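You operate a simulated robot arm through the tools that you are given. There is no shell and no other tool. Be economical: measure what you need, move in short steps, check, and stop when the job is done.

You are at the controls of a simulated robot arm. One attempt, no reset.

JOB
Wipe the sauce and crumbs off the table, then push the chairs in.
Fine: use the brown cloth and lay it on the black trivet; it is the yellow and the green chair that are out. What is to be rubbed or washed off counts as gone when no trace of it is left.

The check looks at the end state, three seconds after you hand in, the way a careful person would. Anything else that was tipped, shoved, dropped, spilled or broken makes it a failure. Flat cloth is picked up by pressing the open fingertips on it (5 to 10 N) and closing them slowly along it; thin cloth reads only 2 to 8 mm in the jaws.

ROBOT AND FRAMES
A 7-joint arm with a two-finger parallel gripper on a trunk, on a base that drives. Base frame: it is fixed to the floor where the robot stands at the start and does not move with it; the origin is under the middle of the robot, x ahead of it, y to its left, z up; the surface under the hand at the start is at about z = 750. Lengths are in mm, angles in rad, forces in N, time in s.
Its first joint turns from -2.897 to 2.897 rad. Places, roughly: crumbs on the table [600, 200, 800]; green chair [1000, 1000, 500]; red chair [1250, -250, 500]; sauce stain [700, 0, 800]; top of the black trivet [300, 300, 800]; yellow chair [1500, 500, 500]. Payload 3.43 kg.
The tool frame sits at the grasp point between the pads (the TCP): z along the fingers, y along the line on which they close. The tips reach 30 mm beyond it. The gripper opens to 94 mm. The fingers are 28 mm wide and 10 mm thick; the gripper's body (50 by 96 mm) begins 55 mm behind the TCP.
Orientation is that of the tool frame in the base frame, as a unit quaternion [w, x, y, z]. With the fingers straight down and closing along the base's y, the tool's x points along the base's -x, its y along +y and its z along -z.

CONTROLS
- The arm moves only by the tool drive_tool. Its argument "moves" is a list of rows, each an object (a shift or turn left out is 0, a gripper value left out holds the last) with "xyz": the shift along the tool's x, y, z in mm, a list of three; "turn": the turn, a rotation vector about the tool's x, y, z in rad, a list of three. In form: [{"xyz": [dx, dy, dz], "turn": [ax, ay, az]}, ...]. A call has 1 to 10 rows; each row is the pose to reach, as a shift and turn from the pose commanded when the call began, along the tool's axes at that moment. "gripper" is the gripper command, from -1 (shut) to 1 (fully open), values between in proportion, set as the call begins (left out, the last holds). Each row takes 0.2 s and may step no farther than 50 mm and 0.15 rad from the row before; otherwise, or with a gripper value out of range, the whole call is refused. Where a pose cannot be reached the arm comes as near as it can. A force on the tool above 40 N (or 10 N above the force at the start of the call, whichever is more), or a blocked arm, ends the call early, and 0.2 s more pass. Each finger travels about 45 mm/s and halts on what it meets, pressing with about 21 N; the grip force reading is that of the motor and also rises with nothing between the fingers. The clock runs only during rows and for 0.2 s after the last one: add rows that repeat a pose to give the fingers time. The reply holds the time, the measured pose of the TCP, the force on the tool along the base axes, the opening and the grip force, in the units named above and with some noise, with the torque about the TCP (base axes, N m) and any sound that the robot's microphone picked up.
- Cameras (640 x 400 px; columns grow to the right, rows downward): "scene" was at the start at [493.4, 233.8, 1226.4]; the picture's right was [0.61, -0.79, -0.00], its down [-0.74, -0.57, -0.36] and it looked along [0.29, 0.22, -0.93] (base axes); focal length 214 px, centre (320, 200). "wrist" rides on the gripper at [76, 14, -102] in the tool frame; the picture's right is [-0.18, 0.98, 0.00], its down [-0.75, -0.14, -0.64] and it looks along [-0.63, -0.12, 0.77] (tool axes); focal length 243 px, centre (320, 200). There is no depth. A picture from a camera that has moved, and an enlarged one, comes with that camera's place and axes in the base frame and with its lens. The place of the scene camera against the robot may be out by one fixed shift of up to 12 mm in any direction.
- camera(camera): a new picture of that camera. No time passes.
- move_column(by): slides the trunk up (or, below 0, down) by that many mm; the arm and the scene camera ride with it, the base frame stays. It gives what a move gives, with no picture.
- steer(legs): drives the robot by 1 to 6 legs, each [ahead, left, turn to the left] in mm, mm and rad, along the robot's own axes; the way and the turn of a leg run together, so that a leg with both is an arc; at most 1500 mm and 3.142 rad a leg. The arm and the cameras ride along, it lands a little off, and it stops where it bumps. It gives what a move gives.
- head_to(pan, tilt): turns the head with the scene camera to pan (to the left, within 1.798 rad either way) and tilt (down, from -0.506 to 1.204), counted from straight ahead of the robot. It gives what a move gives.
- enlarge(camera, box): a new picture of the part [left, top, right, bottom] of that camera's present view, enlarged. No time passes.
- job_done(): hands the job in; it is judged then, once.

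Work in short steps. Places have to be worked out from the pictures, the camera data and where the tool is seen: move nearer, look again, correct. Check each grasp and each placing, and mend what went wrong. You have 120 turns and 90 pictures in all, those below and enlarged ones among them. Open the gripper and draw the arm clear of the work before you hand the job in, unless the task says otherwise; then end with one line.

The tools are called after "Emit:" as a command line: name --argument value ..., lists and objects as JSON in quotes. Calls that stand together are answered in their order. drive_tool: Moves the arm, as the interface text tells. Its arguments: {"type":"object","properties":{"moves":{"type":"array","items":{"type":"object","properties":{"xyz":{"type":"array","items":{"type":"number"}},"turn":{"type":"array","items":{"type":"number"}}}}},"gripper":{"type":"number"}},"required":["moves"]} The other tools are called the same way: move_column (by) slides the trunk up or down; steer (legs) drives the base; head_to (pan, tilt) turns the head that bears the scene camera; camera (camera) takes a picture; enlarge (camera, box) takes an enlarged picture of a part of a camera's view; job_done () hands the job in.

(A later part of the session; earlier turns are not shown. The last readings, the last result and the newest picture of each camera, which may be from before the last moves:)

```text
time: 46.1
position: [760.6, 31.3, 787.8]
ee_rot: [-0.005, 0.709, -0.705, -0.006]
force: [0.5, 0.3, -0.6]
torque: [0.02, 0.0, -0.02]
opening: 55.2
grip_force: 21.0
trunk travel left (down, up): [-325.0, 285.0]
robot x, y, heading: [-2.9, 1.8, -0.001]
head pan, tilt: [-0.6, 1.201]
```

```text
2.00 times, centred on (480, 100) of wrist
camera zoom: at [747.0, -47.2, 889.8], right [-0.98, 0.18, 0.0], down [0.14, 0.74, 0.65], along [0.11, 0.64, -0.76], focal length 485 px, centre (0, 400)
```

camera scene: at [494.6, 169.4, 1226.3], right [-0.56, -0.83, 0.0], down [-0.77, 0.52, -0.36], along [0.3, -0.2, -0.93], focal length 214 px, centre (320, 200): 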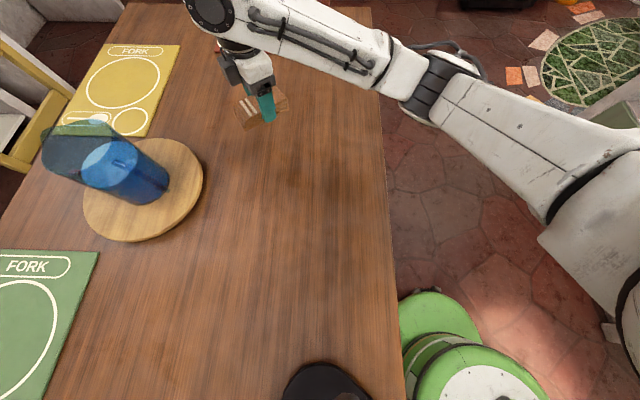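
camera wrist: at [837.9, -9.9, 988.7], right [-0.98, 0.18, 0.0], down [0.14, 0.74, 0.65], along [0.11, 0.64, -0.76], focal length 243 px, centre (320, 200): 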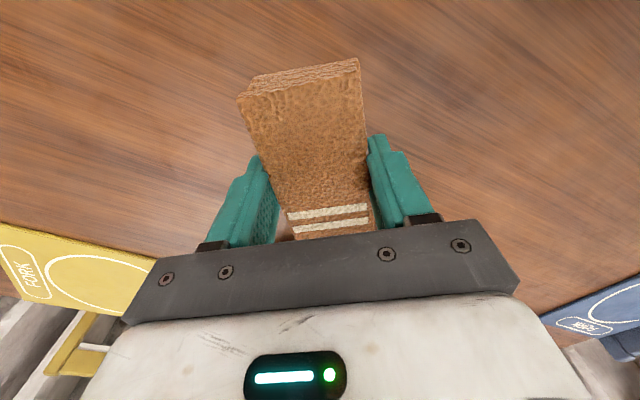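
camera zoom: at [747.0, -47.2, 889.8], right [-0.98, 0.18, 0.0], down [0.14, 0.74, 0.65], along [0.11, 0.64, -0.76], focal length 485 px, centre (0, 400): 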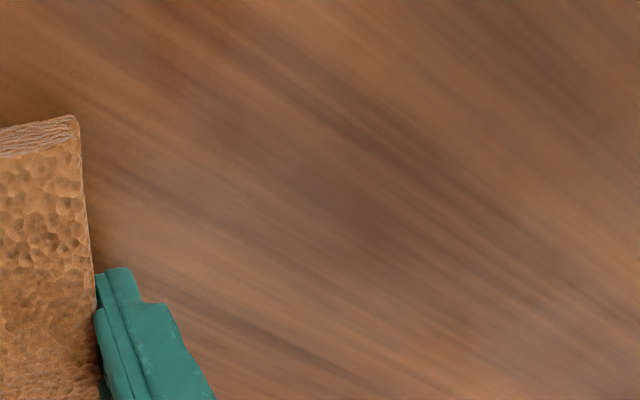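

Nothing left on the table. Lift and carry the cloth toward the trivet (≈[325,270]), turning back to the start orientation.

Emit:
drive_tool --moves '[{"xyz": [0, 0, -40]}, {"xyz": [0, 0, -80]}, {"xyz": [0, 10, -120], "turn": [0, 0, 0.14]}, {"xyz": [-30, 40, -120], "turn": [0, 0, 0.28]}, {"xyz": [-60, 70, -120], "turn": [0, 0, 0.42]}, {"xyz": [-90, 100, -120], "turn": [0, 0, 0.56]}, {"xyz": [-120, 130, -120], "turn": [0, 0, 0.7]}, {"xyz": [-150, 160, -120], "turn": [0, 0, 0.84]}, {"xyz": [-180, 190, -120], "turn": [0, 0, 0.98]}, {"xyz": [-200, 220, -120], "turn": [0, 0, 1.12]}]'

Emit:
drive_tool --moves '[{"xyz": [0, 0, 0], "turn": [0, 0, 0.14]}, {"xyz": [0, 0, 0], "turn": [0, 0, 0.28]}, {"xyz": [0, 0, 0], "turn": [0, 0, 0.45]}, {"xyz": [0, 0, 0], "turn": [0, 0, 0.45]}]'

Emit:
head_to --pan 1.3 --tilt 1.2

Emit:
camera --camera "scene"

Emit:
camera --camera "wrist"

```text
time: 48.3
position: [560.7, 251.6, 908.7]
ee_rot: [0.001, -0.226, 0.974, 0.007]
force: [-0.6, -0.7, -0.1]
torque: [0.0, -0.01, 0.0]
opening: 55.0
grip_force: 20.7
out of reach, approached as far as the arm can: row 7, 8, 9, 10
trunk travel left (down, up): [-325.0, 285.0]
robot x, y, heading: [2.0, 1.8, 0.005]
head pan, tilt: [-0.6, 1.201]
```

```text
refused: row 3 steps farther than a row can; nothing moved
```

```text
time: 50.2
position: [561.3, 251.1, 908.7]
ee_rot: [0.001, -0.227, 0.974, 0.007]
force: [0.5, 0.2, -0.5]
torque: [0.02, 0.02, 0.01]
opening: 55.0
grip_force: 20.8
trunk travel left (down, up): [-325.0, 285.0]
robot x, y, heading: [-2.1, 0.2, -0.003]
head pan, tilt: [1.3, 1.201]
```

```text
53 pictures are left
camera scene: at [463.1, 254.8, 1226.4], right [0.96, -0.27, 0.0], down [-0.25, -0.9, -0.36], along [0.1, 0.35, -0.93], focal length 214 px, centre (320, 200)
```

scene: 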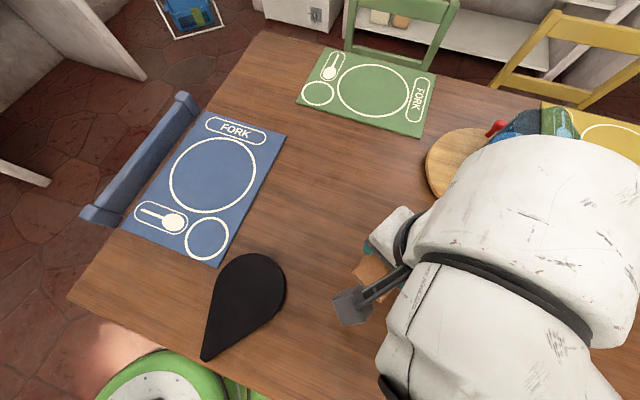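

```text
52 pictures are left
camera wrist: at [487.1, 228.4, 1011.7], right [-0.27, 0.96, 0.01], down [0.74, 0.2, 0.64], along [0.62, 0.18, -0.77], focal length 243 px, centre (320, 200)
```

wrist: 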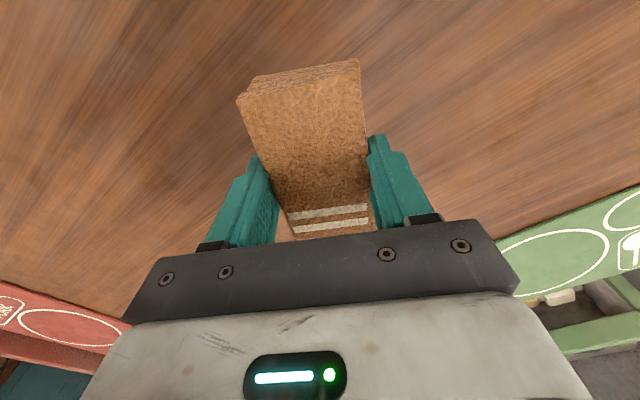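

Reaching close-in is awkward for the arm, but backing the base 237 mm puts the cloth right over the trivet disc (centre ≈[326,278]). Drive back.

Emit:
steer --legs '[[-237, 0, 0]]'

Emit:
camera --camera "wrist"

Emit:
camera --camera "scene"

```text
time: 51.9
position: [326.6, 249.2, 909.4]
ee_rot: [0.001, -0.225, 0.974, 0.007]
force: [-1.0, -0.6, -0.6]
torque: [0.0, 0.02, -0.01]
opening: 55.0
grip_force: 20.9
trunk travel left (down, up): [-325.0, 285.0]
robot x, y, heading: [-236.5, -1.3, -0.005]
head pan, tilt: [1.3, 1.201]
```

```text
51 pictures are left
camera wrist: at [252.0, 227.5, 1011.7], right [-0.27, 0.96, 0.01], down [0.74, 0.2, 0.64], along [0.62, 0.18, -0.77], focal length 243 px, centre (320, 200)
```

wrist: 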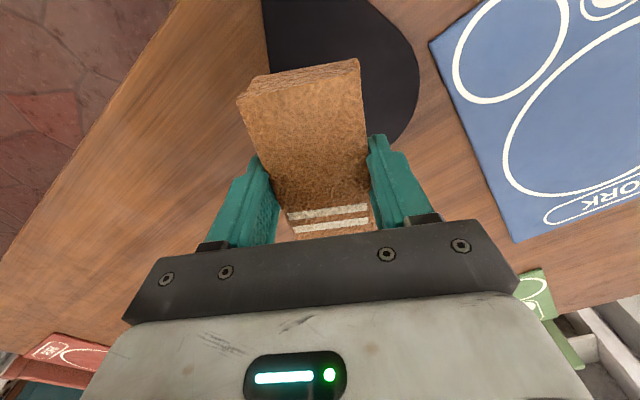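

```text
50 pictures are left
camera scene: at [228.2, 253.7, 1226.3], right [0.96, -0.27, 0.0], down [-0.25, -0.9, -0.36], along [0.1, 0.35, -0.93], focal length 214 px, centre (320, 200)
```

scene: 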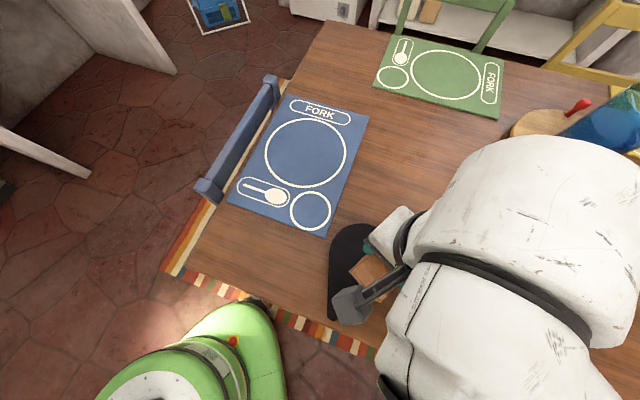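

Trivet disc centre ≈[328,275], r≈76. Shift and descend to just above.

Emit:
drive_tool --moves '[{"xyz": [-13, 22.5, 0]}, {"xyz": [-13, 22.5, 40]}, {"xyz": [-13, 22.5, 75]}, {"xyz": [-13, 22.5, 95]}, {"xyz": [-13, 22.5, 103]}, {"xyz": [-13, 22.5, 103]}]'

Emit:
camera --camera "wrist"

Emit:
enlarge --camera "scene" --box '[290, 190, 450, 340]'

```text
time: 53.2
position: [327.3, 278.7, 811.3]
ee_rot: [0.005, -0.227, 0.974, 0.011]
force: [-5.2, -2.8, 23.9]
torque: [-0.87, 0.33, -0.12]
opening: 55.1
grip_force: 21.2
trunk travel left (down, up): [-325.0, 285.0]
robot x, y, heading: [-231.3, -2.0, 0.002]
head pan, tilt: [1.3, 1.201]
stopped in row 6: the force on the tool passed its limit at 43 N (the readings are from after the stop); the commanded pose is now the measured one
```

```text
49 pictures are left
camera wrist: at [252.5, 254.0, 912.9], right [-0.27, 0.96, 0.02], down [0.74, 0.19, 0.65], along [0.62, 0.19, -0.76], focal length 243 px, centre (320, 200)
```

wrist: 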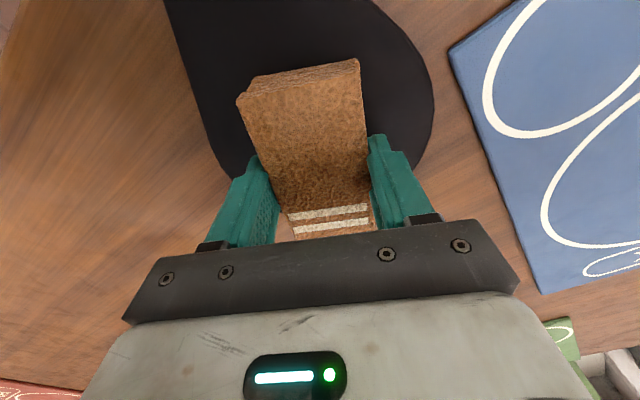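

```text
2.67 times, centred on (370, 265) of scene
camera zoom: at [227.2, 253.4, 1227.1], right [0.96, -0.27, 0.0], down [-0.25, -0.9, -0.36], along [0.1, 0.35, -0.93], focal length 572 px, centre (187, 27)
```

zoom: 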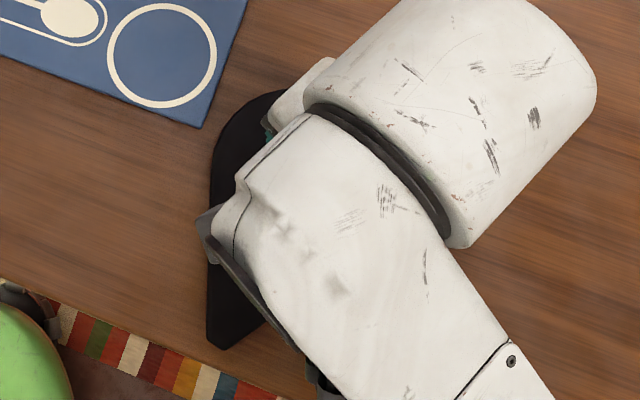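

Trivet top is ~22 mm above the table; contact made. I'd like the cloth ~12 mm nearer the disc's middle: lift, shift, set down.

Emit:
drive_tool --moves '[{"xyz": [0, 0, -12]}, {"xyz": [12, 2, -12]}, {"xyz": [12, 2, -8]}, {"xyz": [12, 2, -4]}, {"xyz": [12, 2, -2]}, {"xyz": [12, 2, -1]}]'

Emit:
drive_tool --moves '[{"xyz": [0, 0, 0]}, {"xyz": [0, 0, 0]}, {"xyz": [0, 0, 0]}]' --gripper 1

Emit:
camera --camera "wrist"

```text
time: 54.6
position: [315.7, 274.4, 810.1]
ee_rot: [0.005, -0.225, 0.974, 0.011]
force: [-0.8, -0.8, 13.2]
torque: [-0.47, 0.06, -0.01]
opening: 55.2
grip_force: 21.1
trunk travel left (down, up): [-325.0, 285.0]
robot x, y, heading: [-239.3, -0.6, 0.001]
head pan, tilt: [1.3, 1.201]
```

```text
time: 55.4
position: [315.4, 274.0, 810.3]
ee_rot: [0.004, -0.225, 0.974, 0.01]
force: [0.5, 0.0, 0.4]
torque: [0.02, 0.0, 0.02]
opening: 94.0
grip_force: 0.0
trunk travel left (down, up): [-325.0, 285.0]
robot x, y, heading: [-237.3, -0.2, 0.001]
head pan, tilt: [1.3, 1.201]
```

```text
47 pictures are left
camera wrist: at [241.8, 250.9, 912.3], right [-0.27, 0.96, 0.02], down [0.74, 0.19, 0.65], along [0.62, 0.19, -0.76], focal length 243 px, centre (320, 200)
```

wrist: 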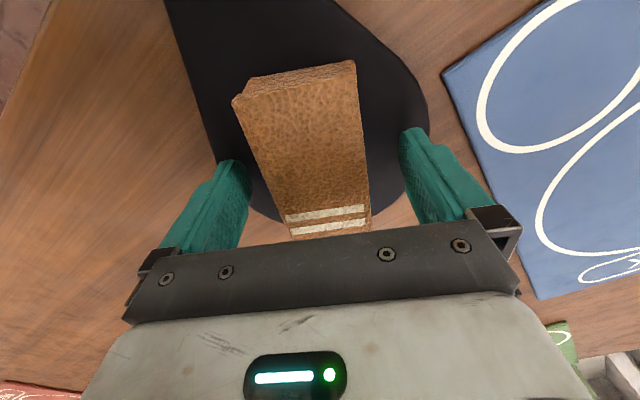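

Released. Raise the hand and inspect the placing.

Emit:
drive_tool --moves '[{"xyz": [0, 0, -30]}, {"xyz": [0, 0, -80]}, {"xyz": [0, 0, -120]}, {"xyz": [0, 0, -150]}, {"xyz": [20, 0, -150]}, {"xyz": [20, 0, -150]}]'

Emit:
enlarge --camera "wrist" --box '[180, 0, 500, 200]'

```text
time: 56.8
position: [306.9, 267.6, 960.4]
ee_rot: [0.003, -0.226, 0.974, 0.01]
force: [1.1, -0.6, 1.2]
torque: [0.02, -0.01, 0.0]
opening: 94.1
grip_force: 0.0
out of reach, approached as far as the arm can: row 5, 6
trunk travel left (down, up): [-325.0, 285.0]
robot x, y, heading: [-231.3, -3.6, -0.001]
head pan, tilt: [1.3, 1.201]
```

```text
2.00 times, centred on (340, 100) of wrist
camera zoom: at [232.4, 243.9, 1061.5], right [-0.27, 0.96, 0.02], down [0.74, 0.19, 0.65], along [0.62, 0.19, -0.76], focal length 485 px, centre (280, 400)
```

zoom: 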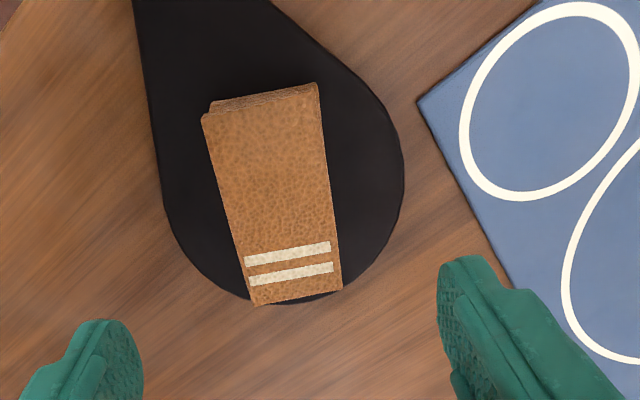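

Cloth rests on the trivet. The table is rotated (long side direction ≈(0.80,−0.59)); green and yellow chairs are on the far long side, so I must drive round the blue-chair end. I raise the trunk a bit and start around.

Emit:
move_column --by 100

Emit:
steer --legs '[[-330, 300, 0], [0, 450, 0]]'

Emit:
head_to --pan 1.0 --tilt 0.6

Emit:
camera --camera "scene"

Emit:
head_to --pan -0.3 --tilt 0.9

Emit:
camera --camera "scene"

```text
time: 58.1
position: [307.0, 266.5, 1059.0]
ee_rot: [0.003, -0.226, 0.974, 0.009]
force: [0.0, -0.9, -1.7]
torque: [0.01, -0.04, -0.01]
opening: 93.8
grip_force: 0.0
trunk travel left (down, up): [-425.0, 185.0]
robot x, y, heading: [-235.2, -1.1, 0.003]
head pan, tilt: [1.3, 1.201]
```

```text
time: 63.1
position: [-22.2, 1014.3, 1059.7]
ee_rot: [0.004, -0.225, 0.974, 0.009]
force: [-0.1, 0.6, -0.6]
torque: [-0.01, 0.02, 0.0]
opening: 93.7
grip_force: 0.0
trunk travel left (down, up): [-425.0, 185.0]
robot x, y, heading: [-566.2, 748.6, 0.001]
head pan, tilt: [1.3, 1.201]
```

```text
time: 64.1
position: [-22.8, 1015.9, 1058.4]
ee_rot: [0.003, -0.226, 0.974, 0.01]
force: [-0.2, -0.7, 0.0]
torque: [-0.02, 0.04, -0.03]
opening: 94.0
grip_force: 0.0
trunk travel left (down, up): [-425.0, 185.0]
robot x, y, heading: [-564.4, 751.3, 0.001]
head pan, tilt: [1.0, 0.6]
```

```text
45 pictures are left
camera scene: at [-68.2, 1022.4, 1370.9], right [0.84, -0.54, 0.0], down [-0.31, -0.48, -0.82], along [0.45, 0.69, -0.57], focal length 214 px, centre (320, 200)
```

scene: 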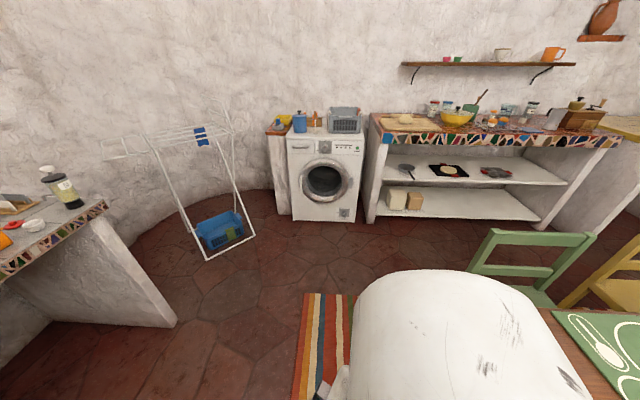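

```text
time: 65.6
position: [-22.6, 1015.3, 1058.0]
ee_rot: [0.003, -0.227, 0.974, 0.01]
force: [0.0, 0.2, -0.1]
torque: [-0.03, 0.0, 0.03]
opening: 94.0
grip_force: 0.1
trunk travel left (down, up): [-425.0, 185.0]
robot x, y, heading: [-563.2, 748.6, -0.001]
head pan, tilt: [-0.3, 0.901]
```

```text
44 pictures are left
camera scene: at [-43.8, 925.8, 1346.2], right [-0.3, -0.96, 0.0], down [-0.75, 0.23, -0.62], along [0.59, -0.18, -0.78], focal length 214 px, centre (320, 200)
```

scene: 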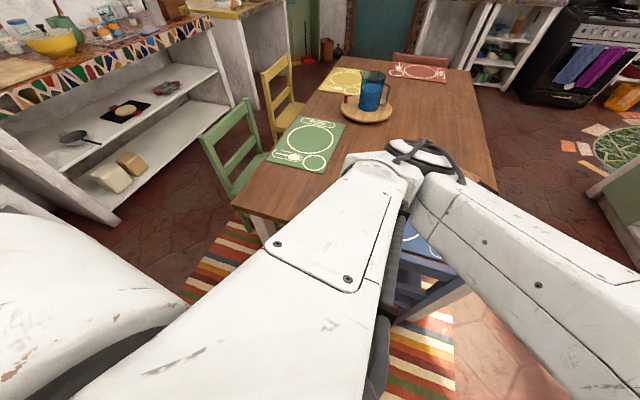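

Aisle between table and shelf is ≈1.29 m. I drive round corner B to stand beside the green chair, facing along the table's far side.

Emit:
steer --legs '[[563, 750, 0], [0, 0, -0.637], [367, 504, 0]]'

Emit:
head_to --pan -0.3 --tilt 0.8

Emit:
camera --camera "scene"

Emit:
camera --camera "wrist"

```text
time: 75.3
position: [1186.7, 1582.4, 1058.4]
ee_rot: [0.006, 0.091, 0.996, 0.009]
force: [0.2, -0.4, 0.4]
torque: [-0.02, 0.02, 0.0]
opening: 94.2
grip_force: 0.0
trunk travel left (down, up): [-425.0, 185.0]
robot x, y, heading: [592.5, 1693.0, -0.633]
head pan, tilt: [-0.3, 0.901]
```

```text
time: 76.0
position: [1185.3, 1582.2, 1059.8]
ee_rot: [0.006, 0.09, 0.996, 0.009]
force: [-0.2, 0.8, 0.6]
torque: [0.01, -0.02, -0.01]
opening: 93.9
grip_force: 0.1
trunk travel left (down, up): [-425.0, 185.0]
robot x, y, heading: [590.7, 1690.7, -0.636]
head pan, tilt: [-0.3, 0.799]
```

```text
43 pictures are left
camera scene: at [1117.7, 1524.7, 1354.0], right [-0.81, -0.59, 0.0], down [-0.42, 0.58, -0.7], along [0.41, -0.56, -0.72], focal length 214 px, centre (320, 200)
```

scene: 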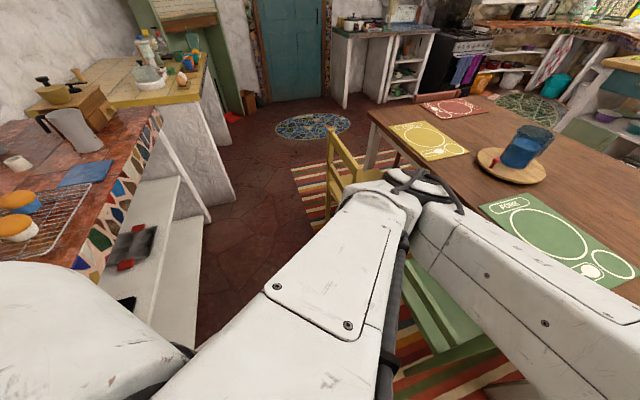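

```text
42 pictures are left
camera wrist: at [1113.5, 1608.7, 1161.4], right [0.36, 0.93, 0.02], down [0.71, -0.28, 0.65], along [0.61, -0.22, -0.76], focal length 243 px, centre (320, 200)
```

wrist: 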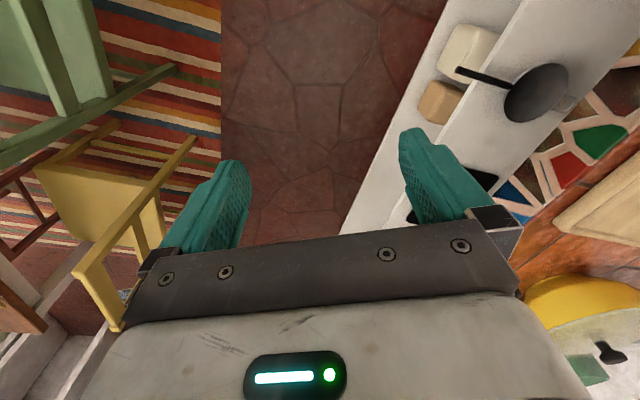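

I look right and down at the green chair.

Emit:
head_to --pan -1.4 --tilt 1.0

Emit:
camera --camera "scene"

```text
time: 77.3
position: [1186.1, 1581.9, 1060.2]
ee_rot: [0.006, 0.09, 0.996, 0.009]
force: [-0.5, 0.1, 0.3]
torque: [-0.02, 0.0, -0.03]
opening: 93.8
grip_force: 0.1
trunk travel left (down, up): [-425.0, 185.0]
robot x, y, heading: [593.7, 1689.6, -0.634]
head pan, tilt: [-1.4, 1.0]
```

```text
41 pictures are left
camera scene: at [1038.7, 1527.4, 1339.0], right [-0.89, 0.45, 0.0], down [0.38, 0.75, -0.54], along [-0.24, -0.48, -0.84], focal length 214 px, centre (320, 200)
```

scene: 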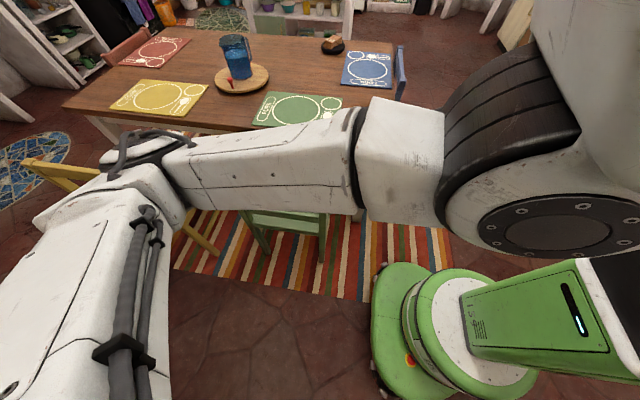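

Green back legs stand at ≈[1153,964] and [851,1178], so the backrest centre is near [1002,1071], ~0.28 m out; top ≈z 800. I move the hand toward it, turning to close across the rail.

Emit:
drive_tool --moves '[{"xyz": [4, -44, 0], "turn": [0, 0, 0.048]}, {"xyz": [8, -88, 0], "turn": [0, 0, 0.096]}, {"xyz": [12, -132, 0], "turn": [0, 0, 0.144]}, {"xyz": [16, -176, 0], "turn": [0, 0, 0.192]}, {"xyz": [20, -220, 0], "turn": [0, 0, 0.24]}, {"xyz": [24, -264, 0], "turn": [0, 0, 0.288]}, {"xyz": [28, -308, 0], "turn": [0, 0, 0.336]}, {"xyz": [32, -352, 0], "turn": [0, 0, 0.384]}, {"xyz": [36, -395, 0], "turn": [0, 0, 0.43]}, {"xyz": [36, -395, 0], "turn": [0, 0, 0.43]}]'

Emit:
camera --camera "wrist"

Emit:
camera --camera "scene"

```text
time: 79.5
position: [1079.2, 1199.9, 1051.0]
ee_rot: [0.005, 0.302, 0.953, 0.008]
force: [0.5, -0.2, 0.5]
torque: [0.01, -0.01, -0.01]
opening: 94.1
grip_force: 0.0
out of reach, approached as far as the arm can: row 1, 2, 3, 4, 5, 6, 7
trunk travel left (down, up): [-425.0, 185.0]
robot x, y, heading: [588.4, 1690.3, -0.634]
head pan, tilt: [-1.4, 1.0]
```

```text
40 pictures are left
camera wrist: at [1024.8, 1254.0, 1155.0], right [0.72, 0.7, 0.02], down [0.53, -0.56, 0.64], along [0.46, -0.45, -0.77], focal length 243 px, centre (320, 200)
```

wrist: 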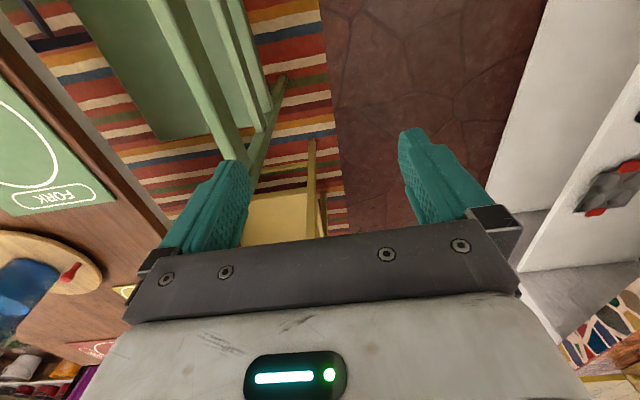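

```text
39 pictures are left
camera scene: at [1038.5, 1527.3, 1339.0], right [-0.89, 0.45, 0.0], down [0.38, 0.75, -0.54], along [-0.24, -0.48, -0.84], focal length 214 px, centre (320, 200)
```

scene: 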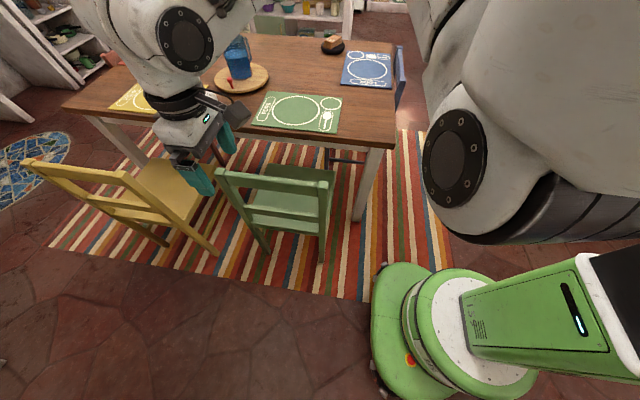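

The view is clear: green top rail from ≈[1140,973] to [823,1189], z≈790, centre ≈[980,1081]. Position above it and lower to z≈870.

Emit:
drive_tool --moves '[{"xyz": [4, -45, 0]}, {"xyz": [8, -90, 0]}, {"xyz": [12, -135, 0]}, {"xyz": [12, -155, 20]}, {"xyz": [12, -155, 65]}, {"xyz": [12, -155, 110]}, {"xyz": [12, -155, 150]}, {"xyz": [12, -155, 180]}, {"xyz": [12, -155, 180]}]'

Emit:
camera --camera "wrist"

Emit:
camera --camera "scene"

```text
time: 81.5
position: [983.0, 1083.2, 869.0]
ee_rot: [0.005, 0.301, 0.954, 0.009]
force: [-0.5, -0.4, 0.4]
torque: [0.0, -0.03, 0.02]
opening: 94.2
grip_force: 0.1
trunk travel left (down, up): [-425.0, 185.0]
robot x, y, heading: [589.6, 1690.3, -0.638]
head pan, tilt: [-1.4, 1.0]
```

```text
38 pictures are left
camera wrist: at [928.3, 1137.1, 971.5], right [0.71, 0.7, 0.02], down [0.53, -0.56, 0.64], along [0.46, -0.45, -0.77], focal length 243 px, centre (320, 200)
```

wrist: 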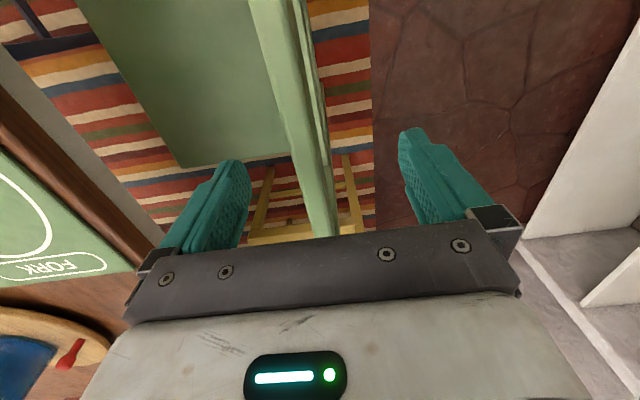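

```text
37 pictures are left
camera scene: at [1038.6, 1527.4, 1339.0], right [-0.89, 0.45, 0.0], down [0.38, 0.75, -0.54], along [-0.24, -0.48, -0.84], focal length 214 px, centre (320, 200)
```

scene: 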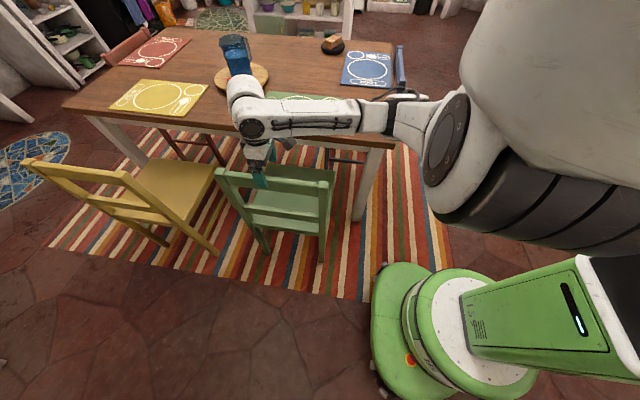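

Rail is between the fingers. Lower to TCP z≈778 and close.

Emit:
drive_tool --moves '[{"xyz": [0, -4, 30]}, {"xyz": [0, -4, 60]}, {"xyz": [0, -4, 80]}, {"xyz": [0, -4, 90]}, {"xyz": [0, -4, 90]}]'

Emit:
camera --camera "wrist"

```text
time: 82.7
position: [983.0, 1082.2, 778.7]
ee_rot: [0.004, 0.302, 0.953, 0.009]
force: [-0.4, 0.0, 0.4]
torque: [0.03, 0.01, -0.01]
opening: 94.1
grip_force: 0.0
trunk travel left (down, up): [-425.0, 185.0]
robot x, y, heading: [589.6, 1693.2, -0.637]
head pan, tilt: [-1.4, 1.0]
```

```text
36 pictures are left
camera wrist: at [927.5, 1135.0, 882.3], right [0.72, 0.7, 0.02], down [0.53, -0.56, 0.64], along [0.46, -0.45, -0.77], focal length 243 px, centre (320, 200)
```

wrist: 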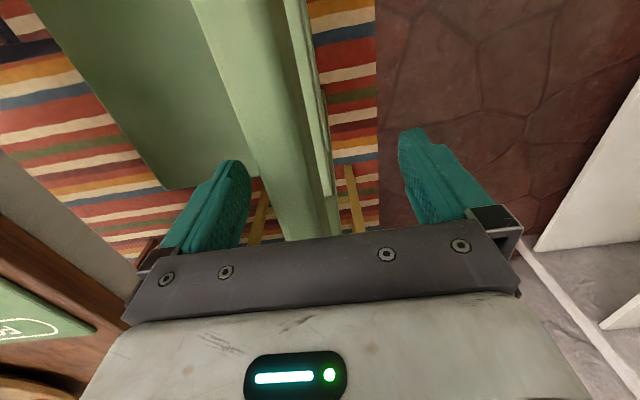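

Rail lies between the fingers, slightly to the left one. Close on it.

Emit:
drive_tool --moves '[{"xyz": [0, -6, 2]}, {"xyz": [0, -6, 2]}, {"xyz": [0, -6, 2]}, {"xyz": [0, -6, 2]}, {"xyz": [0, -6, 2]}, {"xyz": [0, -6, 2]}, {"xyz": [0, -6, 2]}]' --gripper -1

Emit:
camera --camera "wrist"

```text
time: 84.3
position: [978.0, 1076.0, 777.9]
ee_rot: [0.005, 0.302, 0.953, 0.009]
force: [-3.5, -6.3, 1.1]
torque: [-0.55, 0.19, -0.59]
opening: 27.2
grip_force: 21.3
trunk travel left (down, up): [-425.0, 185.0]
robot x, y, heading: [590.2, 1691.1, -0.639]
head pan, tilt: [-1.4, 1.0]
```

```text
35 pictures are left
camera wrist: at [923.6, 1129.8, 880.5], right [0.72, 0.7, 0.02], down [0.53, -0.56, 0.64], along [0.46, -0.45, -0.77], focal length 243 px, centre (320, 200)
```

wrist: 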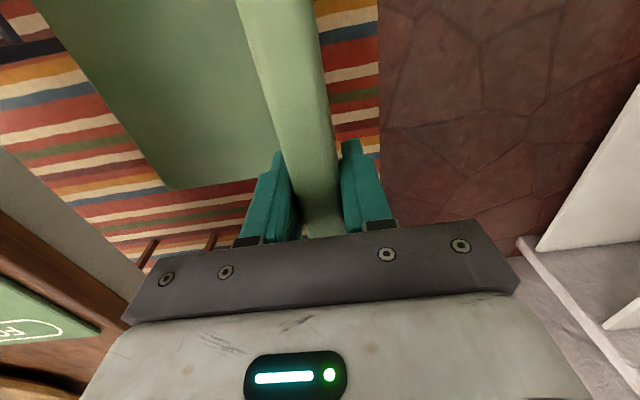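

Rail gripped (27 mm thick). It is ≈265 mm out from the table edge. Draw it in along tool −y, slowly, in stages.

Emit:
drive_tool --moves '[{"xyz": [0, -5, 0]}, {"xyz": [0, -15, 0]}, {"xyz": [0, -25, 0]}, {"xyz": [0, -35, 0]}, {"xyz": [0, -45, 0]}, {"xyz": [0, -55, 0]}, {"xyz": [0, -65, 0]}, {"xyz": [0, -75, 0]}, {"xyz": [0, -85, 0]}, {"xyz": [0, -85, 0]}]'

Emit:
camera --camera "scene"

```text
time: 86.5
position: [929.7, 1007.3, 775.9]
ee_rot: [0.004, 0.301, 0.954, 0.009]
force: [6.8, 5.2, 11.6]
torque: [-0.42, 0.28, 0.14]
opening: 27.1
grip_force: 20.1
trunk travel left (down, up): [-425.0, 185.0]
robot x, y, heading: [590.9, 1690.6, -0.638]
head pan, tilt: [-1.4, 1.0]
```

```text
34 pictures are left
camera scene: at [1038.6, 1527.8, 1339.0], right [-0.89, 0.45, 0.0], down [0.38, 0.75, -0.54], along [-0.24, -0.48, -0.84], focal length 214 px, centre (320, 200)
```

scene: 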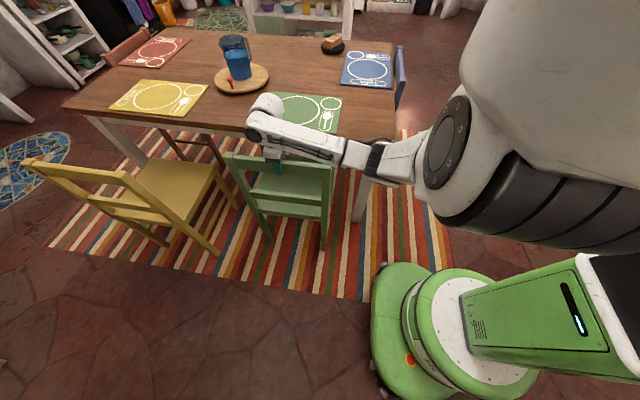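

Chair slides smoothly with modest force. Continue inward another ~90 mm.

Emit:
drive_tool --moves '[{"xyz": [0, -10, 0]}, {"xyz": [0, -20, 0]}, {"xyz": [0, -30, 0]}, {"xyz": [0, -40, 0]}, {"xyz": [0, -50, 0]}, {"xyz": [0, -60, 0]}, {"xyz": [0, -70, 0]}, {"xyz": [0, -80, 0]}, {"xyz": [0, -90, 0]}, {"xyz": [0, -90, 0]}]'

Emit:
camera --camera "scene"

Emit:
camera --camera "wrist"

```text
time: 88.7
position: [878.0, 933.9, 773.3]
ee_rot: [0.005, 0.301, 0.954, 0.009]
force: [5.8, 9.9, 11.9]
torque: [-0.44, 0.28, -0.1]
opening: 26.9
grip_force: 21.2
trunk travel left (down, up): [-425.0, 185.0]
robot x, y, heading: [591.4, 1691.6, -0.638]
head pan, tilt: [-1.4, 1.0]
```

```text
33 pictures are left
camera scene: at [1038.6, 1528.0, 1339.1], right [-0.89, 0.45, 0.0], down [0.38, 0.75, -0.54], along [-0.24, -0.48, -0.84], focal length 214 px, centre (320, 200)
```

scene: 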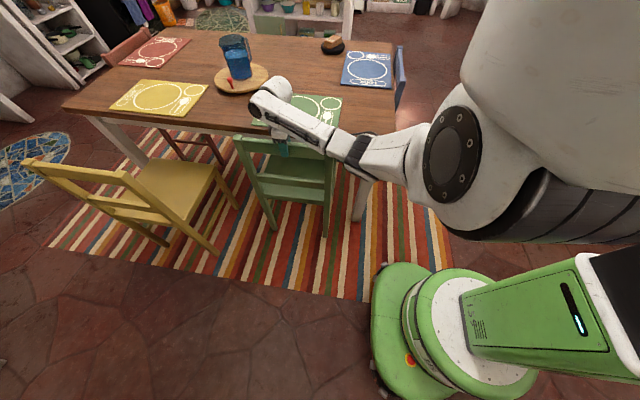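

```text
32 pictures are left
camera wrist: at [823.4, 987.3, 876.8], right [0.72, 0.7, 0.02], down [0.53, -0.56, 0.64], along [0.46, -0.45, -0.77], focal length 243 px, centre (320, 200)
```

wrist: 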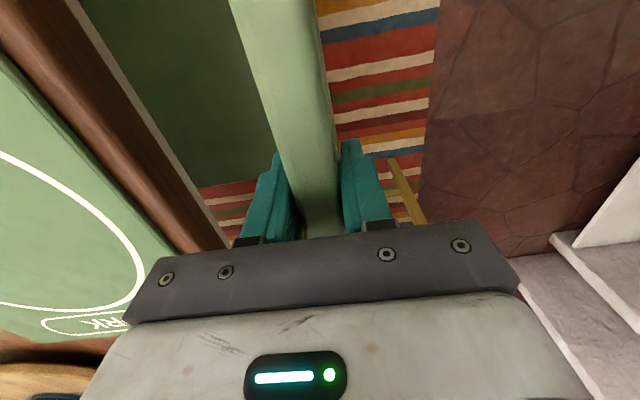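

About 85 mm gap remains from rail to table edge. Move in 60 mm more, leaving room for the inner finger.

Emit:
drive_tool --moves '[{"xyz": [0, -10, 0]}, {"xyz": [0, -20, 0]}, {"xyz": [0, -30, 0]}, {"xyz": [0, -40, 0]}, {"xyz": [0, -48, 0]}, {"xyz": [0, -54, 0]}, {"xyz": [0, -60, 0]}, {"xyz": [0, -60, 0]}]'

Emit:
camera --camera "wrist"

Emit:
camera --camera "scene"

```text
time: 90.5
position: [845.8, 884.2, 772.6]
ee_rot: [0.004, 0.3, 0.954, 0.008]
force: [7.2, 11.2, 13.1]
torque: [-0.47, 0.37, -0.04]
opening: 27.2
grip_force: 21.2
trunk travel left (down, up): [-425.0, 185.0]
robot x, y, heading: [592.9, 1688.6, -0.64]
head pan, tilt: [-1.4, 1.0]
```

```text
31 pictures are left
camera wrist: at [789.8, 938.1, 875.5], right [0.71, 0.7, 0.02], down [0.53, -0.56, 0.64], along [0.46, -0.45, -0.77], focal length 243 px, centre (320, 200)
```

wrist: 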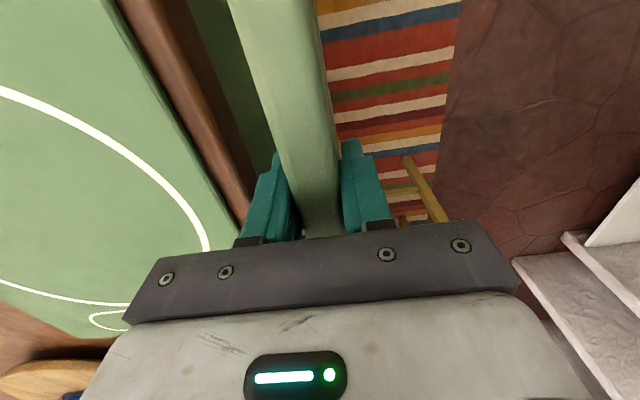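

```text
30 pictures are left
camera scene: at [1038.6, 1528.2, 1339.1], right [-0.89, 0.45, 0.0], down [0.38, 0.75, -0.54], along [-0.24, -0.48, -0.84], focal length 214 px, centre (320, 200)
```

scene: 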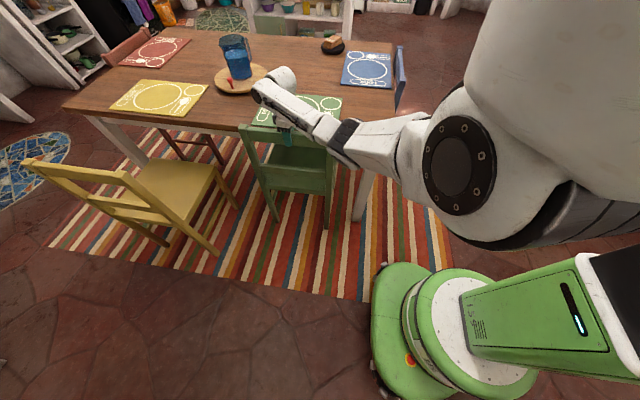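

Green rail is now ≈25 mm from the table edge. Open the fingers only slightly (to avoid the table) and lift off.

Emit:
drive_tool --moves '[{"xyz": [0, 3, 0]}, {"xyz": [0, 3, 0]}, {"xyz": [0, 3, 0]}]' --gripper -0.15

Emit:
drive_tool --moves '[{"xyz": [0, 0, -25]}, {"xyz": [0, 0, -60]}, {"xyz": [0, 0, -110]}, {"xyz": [0, 0, -160]}, {"xyz": [0, 40, -200]}, {"xyz": [0, 80, -240]}, {"xyz": [0, 80, -240]}]'

Emit:
enlarge --camera "scene" --box '[200, 30, 440, 180]'

```text
time: 91.3
position: [846.1, 886.3, 771.4]
ee_rot: [0.005, 0.302, 0.953, 0.009]
force: [-0.4, 0.6, -0.5]
torque: [-0.01, 0.01, -0.03]
opening: 39.9
grip_force: 0.1
trunk travel left (down, up): [-425.0, 185.0]
robot x, y, heading: [589.6, 1692.5, -0.637]
head pan, tilt: [-1.4, 1.0]
```

```text
refused: row 5 steps farther than a row can; nothing moved
```

```text
2.67 times, centred on (320, 105) of scene
camera zoom: at [1038.5, 1527.3, 1339.0], right [-0.89, 0.45, 0.0], down [0.38, 0.75, -0.54], along [-0.24, -0.48, -0.84], focal length 572 px, centre (320, 453)
```

zoom: 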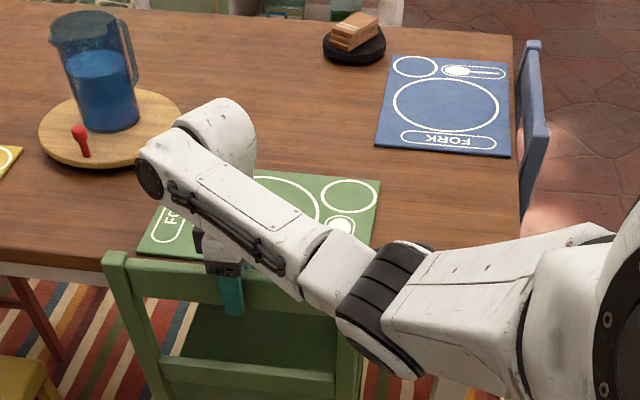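

Released. Green now looks as tucked as the blue one. Lift away.

Emit:
drive_tool --moves '[{"xyz": [0, 0, -25]}, {"xyz": [0, 0, -60]}, {"xyz": [0, 0, -105]}, {"xyz": [0, 0, -150]}, {"xyz": [0, 30, -185]}, {"xyz": [0, 65, -215]}, {"xyz": [0, 100, -240]}, {"xyz": [0, 140, -250]}, {"xyz": [0, 180, -260]}, {"xyz": [0, 180, -260]}]' --gripper 1

Emit:
camera --camera "scene"

```text
time: 93.5
position: [945.4, 1030.6, 1034.7]
ee_rot: [0.004, 0.301, 0.953, 0.01]
force: [0.4, 0.2, 0.2]
torque: [0.01, 0.0, 0.0]
opening: 93.9
grip_force: 0.0
trunk travel left (down, up): [-425.0, 185.0]
robot x, y, heading: [588.1, 1693.2, -0.637]
head pan, tilt: [-1.4, 1.0]
```

```text
28 pictures are left
camera scene: at [1038.5, 1527.4, 1339.0], right [-0.89, 0.45, 0.0], down [0.38, 0.75, -0.54], along [-0.24, -0.48, -0.84], focal length 214 px, centre (320, 200)
```

scene: 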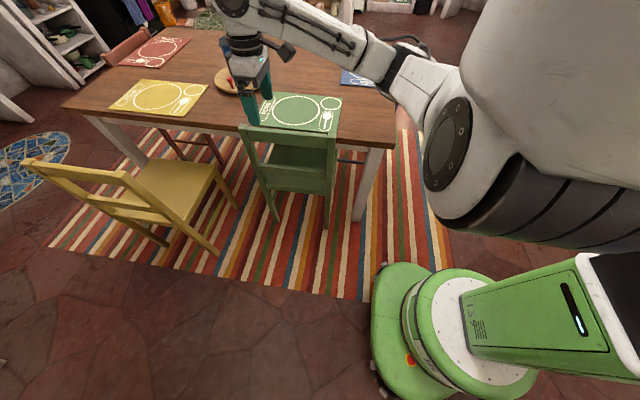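

Green is in, parallel to the table. Yellow rail spans ≈[1725,618]–[1390,860], centre ≈[1557,739], ≈340 mm out. Drive ahead 670 mm along the aisle.

Emit:
steer --legs '[[670, 20, 0]]'

Emit:
camera --camera "scene"

Emit:
camera --camera "wrist"

```text
time: 97.2
position: [1498.8, 648.1, 1035.5]
ee_rot: [0.005, 0.3, 0.954, 0.009]
force: [0.1, 0.5, -0.2]
torque: [0.03, 0.0, 0.0]
opening: 94.1
grip_force: 0.1
trunk travel left (down, up): [-425.0, 185.0]
robot x, y, heading: [1145.7, 1312.2, -0.639]
head pan, tilt: [-1.4, 1.0]
```

```text
27 pictures are left
camera scene: at [1591.6, 1145.5, 1339.0], right [-0.89, 0.45, 0.0], down [0.38, 0.75, -0.54], along [-0.24, -0.48, -0.84], focal length 214 px, centre (320, 200)
```

scene: 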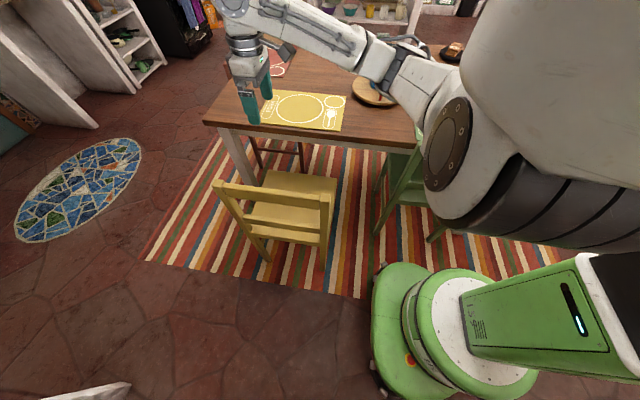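

```text
26 pictures are left
camera wrist: at [1444.3, 701.3, 1137.8], right [0.71, 0.7, 0.02], down [0.53, -0.56, 0.64], along [0.46, -0.45, -0.77], focal length 243 px, centre (320, 200)
```

wrist: 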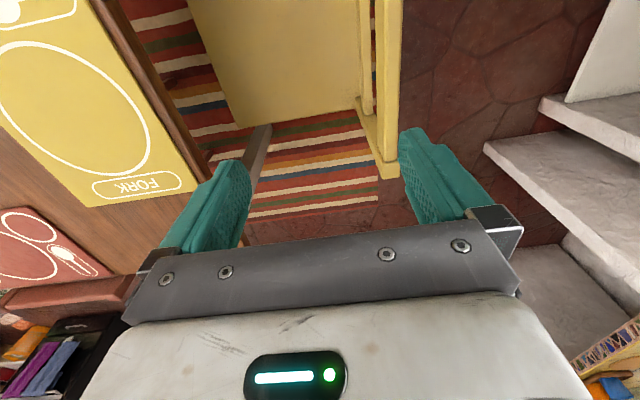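

Yellow rail centre ≈[1546,736]. Move over it and lower to z≈870.

Emit:
drive_tool --moves '[{"xyz": [4, 35, 0]}, {"xyz": [8, 70, 0]}, {"xyz": [12, 100, 10]}, {"xyz": [12, 100, 50]}, {"xyz": [12, 100, 90]}, {"xyz": [12, 100, 130]}, {"xyz": [12, 100, 165]}, {"xyz": [12, 100, 165]}]'

Emit:
camera --camera "wrist"

```text
time: 99.0
position: [1549.9, 740.2, 872.2]
ee_rot: [0.005, 0.3, 0.954, 0.009]
force: [0.0, 0.4, 0.0]
torque: [0.01, -0.02, -0.01]
opening: 93.9
grip_force: 0.0
trunk travel left (down, up): [-425.0, 185.0]
robot x, y, heading: [1143.5, 1306.7, -0.636]
head pan, tilt: [-1.4, 1.0]
```

```text
25 pictures are left
camera wrist: at [1494.5, 793.7, 974.3], right [0.71, 0.7, 0.02], down [0.53, -0.56, 0.64], along [0.46, -0.45, -0.77], focal length 243 px, centre (320, 200)
```

wrist: 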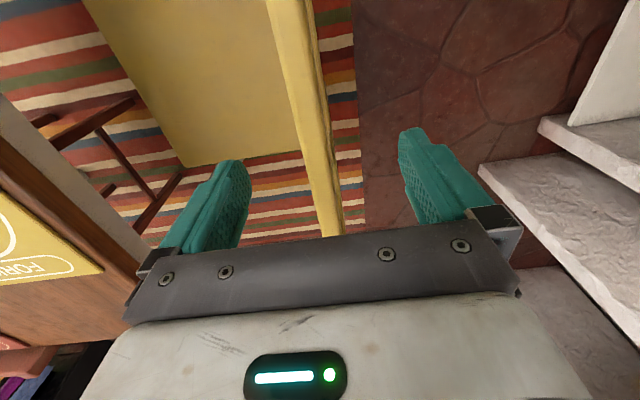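

Centred. Lower to z≈781 and close on the rail.

Emit:
drive_tool --moves '[{"xyz": [0, 0, 30]}, {"xyz": [0, 0, 60]}, {"xyz": [0, 0, 82]}, {"xyz": [0, 0, 91]}, {"xyz": [0, 0, 91]}]'

Emit:
drive_tool --moves '[{"xyz": [0, 0, 0]}, {"xyz": [0, 0, 0]}, {"xyz": [0, 0, 0]}, {"xyz": [0, 0, 0]}, {"xyz": [0, 0, 0]}, {"xyz": [0, 0, 0]}, {"xyz": [0, 0, 0]}]' --gripper -1

Emit:
camera --camera "wrist"

```text
time: 100.2
position: [1550.4, 741.7, 780.4]
ee_rot: [0.004, 0.3, 0.954, 0.009]
force: [-0.9, 0.3, 0.8]
torque: [0.01, 0.0, -0.01]
opening: 94.1
grip_force: 0.2
trunk travel left (down, up): [-425.0, 185.0]
robot x, y, heading: [1144.5, 1309.3, -0.636]
head pan, tilt: [-1.4, 1.0]
```

```text
time: 101.8
position: [1550.6, 741.1, 780.4]
ee_rot: [0.005, 0.299, 0.954, 0.009]
force: [-0.5, -8.4, 0.0]
torque: [-0.37, 0.21, 0.52]
opening: 26.7
grip_force: 21.0
trunk travel left (down, up): [-425.0, 185.0]
robot x, y, heading: [1140.5, 1307.2, -0.64]
head pan, tilt: [-1.4, 1.0]
```

```text
24 pictures are left
camera wrist: at [1494.8, 794.6, 883.8], right [0.71, 0.7, 0.02], down [0.53, -0.56, 0.64], along [0.46, -0.45, -0.77], focal length 243 px, centre (320, 200)
```

wrist: 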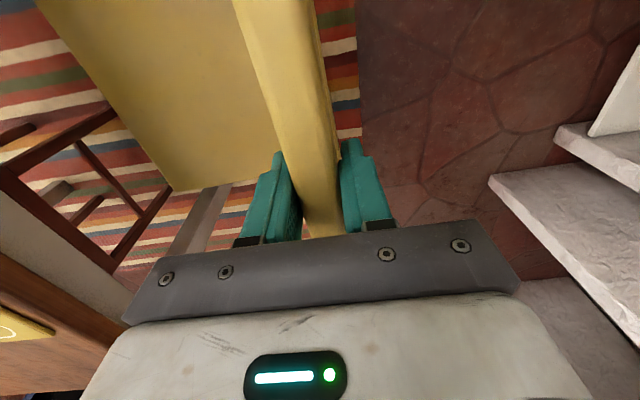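

Gripped (27 mm). Draw it in ~95 mm.

Emit:
drive_tool --moves '[{"xyz": [0, -5, 0]}, {"xyz": [0, -16, 0]}, {"xyz": [0, -27, 0]}, {"xyz": [1, -38, 0]}, {"xyz": [1, -49, 0]}, {"xyz": [1, -60, 0]}, {"xyz": [1, -71, 0]}, {"xyz": [1, -82, 0]}, {"xyz": [1, -95, 0]}, {"xyz": [1, -95, 0]}]'

Emit:
drive_tool --moves '[{"xyz": [0, -10, 0]}, {"xyz": [0, -21, 0]}, {"xyz": [0, -32, 0]}, {"xyz": [1, -43, 0]}, {"xyz": [1, -54, 0]}, {"xyz": [1, -65, 0]}, {"xyz": [1, -76, 0]}, {"xyz": [1, -87, 0]}, {"xyz": [1, -95, 0]}, {"xyz": [1, -95, 0]}]'

Emit:
camera --camera "scene"

```text
time: 104.0
position: [1495.5, 664.2, 780.1]
ee_rot: [0.004, 0.301, 0.954, 0.009]
force: [5.4, 6.9, 10.8]
torque: [-0.28, 0.14, -0.06]
opening: 26.8
grip_force: 20.8
trunk travel left (down, up): [-425.0, 185.0]
robot x, y, heading: [1145.0, 1309.7, -0.635]
head pan, tilt: [-1.4, 1.0]
```

```text
time: 106.2
position: [1438.9, 586.1, 778.6]
ee_rot: [0.003, 0.3, 0.954, 0.009]
force: [5.2, 8.2, 5.9]
torque: [-0.44, 0.41, -0.1]
opening: 26.9
grip_force: 21.0
trunk travel left (down, up): [-425.0, 185.0]
robot x, y, heading: [1142.0, 1307.1, -0.64]
head pan, tilt: [-1.4, 1.0]
```

```text
23 pictures are left
camera scene: at [1591.8, 1145.9, 1339.0], right [-0.89, 0.45, 0.0], down [0.38, 0.75, -0.54], along [-0.24, -0.48, -0.84], focal length 214 px, centre (320, 200)
```

scene: 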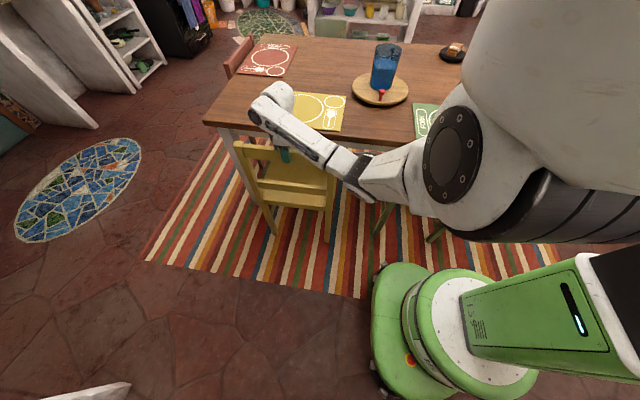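

≈148 mm out now. Continue 65 mm and check.

Emit:
drive_tool --moves '[{"xyz": [0, -10, 0]}, {"xyz": [0, -20, 0]}, {"xyz": [0, -30, 0]}, {"xyz": [1, -40, 0]}, {"xyz": [1, -50, 0]}, {"xyz": [1, -60, 0]}, {"xyz": [1, -65, 0]}, {"xyz": [1, -65, 0]}]'

Emit:
camera --camera "wrist"

```text
time: 108.0
position: [1403.0, 535.0, 777.5]
ee_rot: [0.005, 0.301, 0.954, 0.008]
force: [6.9, 14.7, 17.5]
torque: [-0.13, 0.5, 0.01]
opening: 26.8
grip_force: 21.1
trunk travel left (down, up): [-425.0, 185.0]
robot x, y, heading: [1144.2, 1305.1, -0.632]
head pan, tilt: [-1.4, 1.0]
```

```text
22 pictures are left
camera wrist: at [1346.8, 587.2, 880.3], right [0.71, 0.7, 0.02], down [0.53, -0.56, 0.64], along [0.46, -0.45, -0.77], focal length 243 px, centre (320, 200)
```

wrist: 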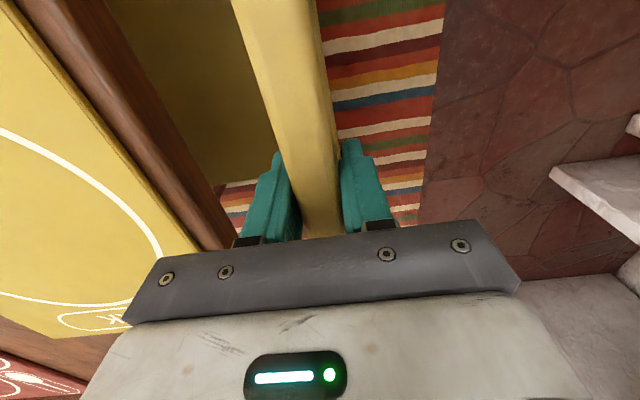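

Gap still ≈60 mm. Another 35 mm.

Emit:
drive_tool --moves '[{"xyz": [0, -8, 0]}, {"xyz": [0, -16, 0]}, {"xyz": [0, -24, 0]}, {"xyz": [0, -30, 0]}, {"xyz": [0, -36, 0]}, {"xyz": [0, -36, 0]}]'

Emit:
camera --camera "wrist"

Emit:
camera --camera "scene"

```text
time: 109.4
position: [1382.2, 503.9, 776.3]
ee_rot: [0.004, 0.3, 0.954, 0.008]
force: [10.4, 14.4, 20.7]
torque: [-0.22, 0.52, -0.17]
opening: 27.0
grip_force: 21.2
trunk travel left (down, up): [-425.0, 185.0]
robot x, y, heading: [1142.3, 1315.4, -0.631]
head pan, tilt: [-1.4, 1.0]
```

```text
21 pictures are left
camera wrist: at [1326.9, 557.4, 878.8], right [0.71, 0.7, 0.02], down [0.53, -0.56, 0.64], along [0.46, -0.45, -0.77], focal length 243 px, centre (320, 200)
```

wrist: 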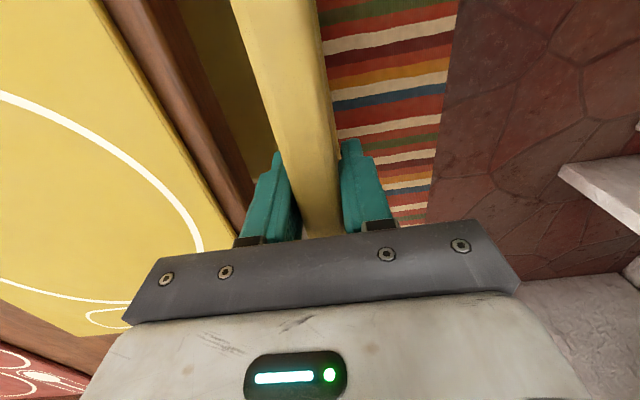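

```text
20 pictures are left
camera scene: at [1591.9, 1146.8, 1339.2], right [-0.89, 0.45, 0.0], down [0.38, 0.75, -0.54], along [-0.24, -0.48, -0.84], focal length 214 px, centre (320, 200)
```

scene: 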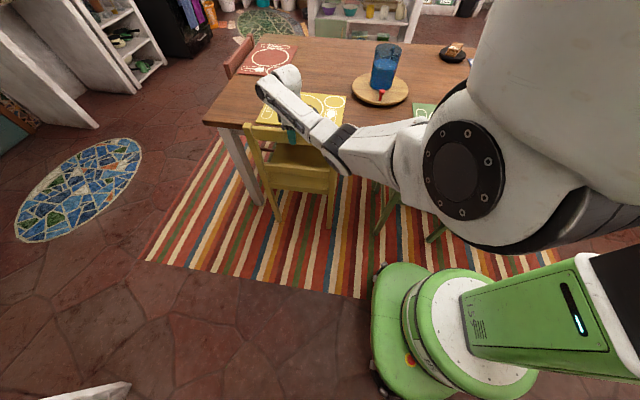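

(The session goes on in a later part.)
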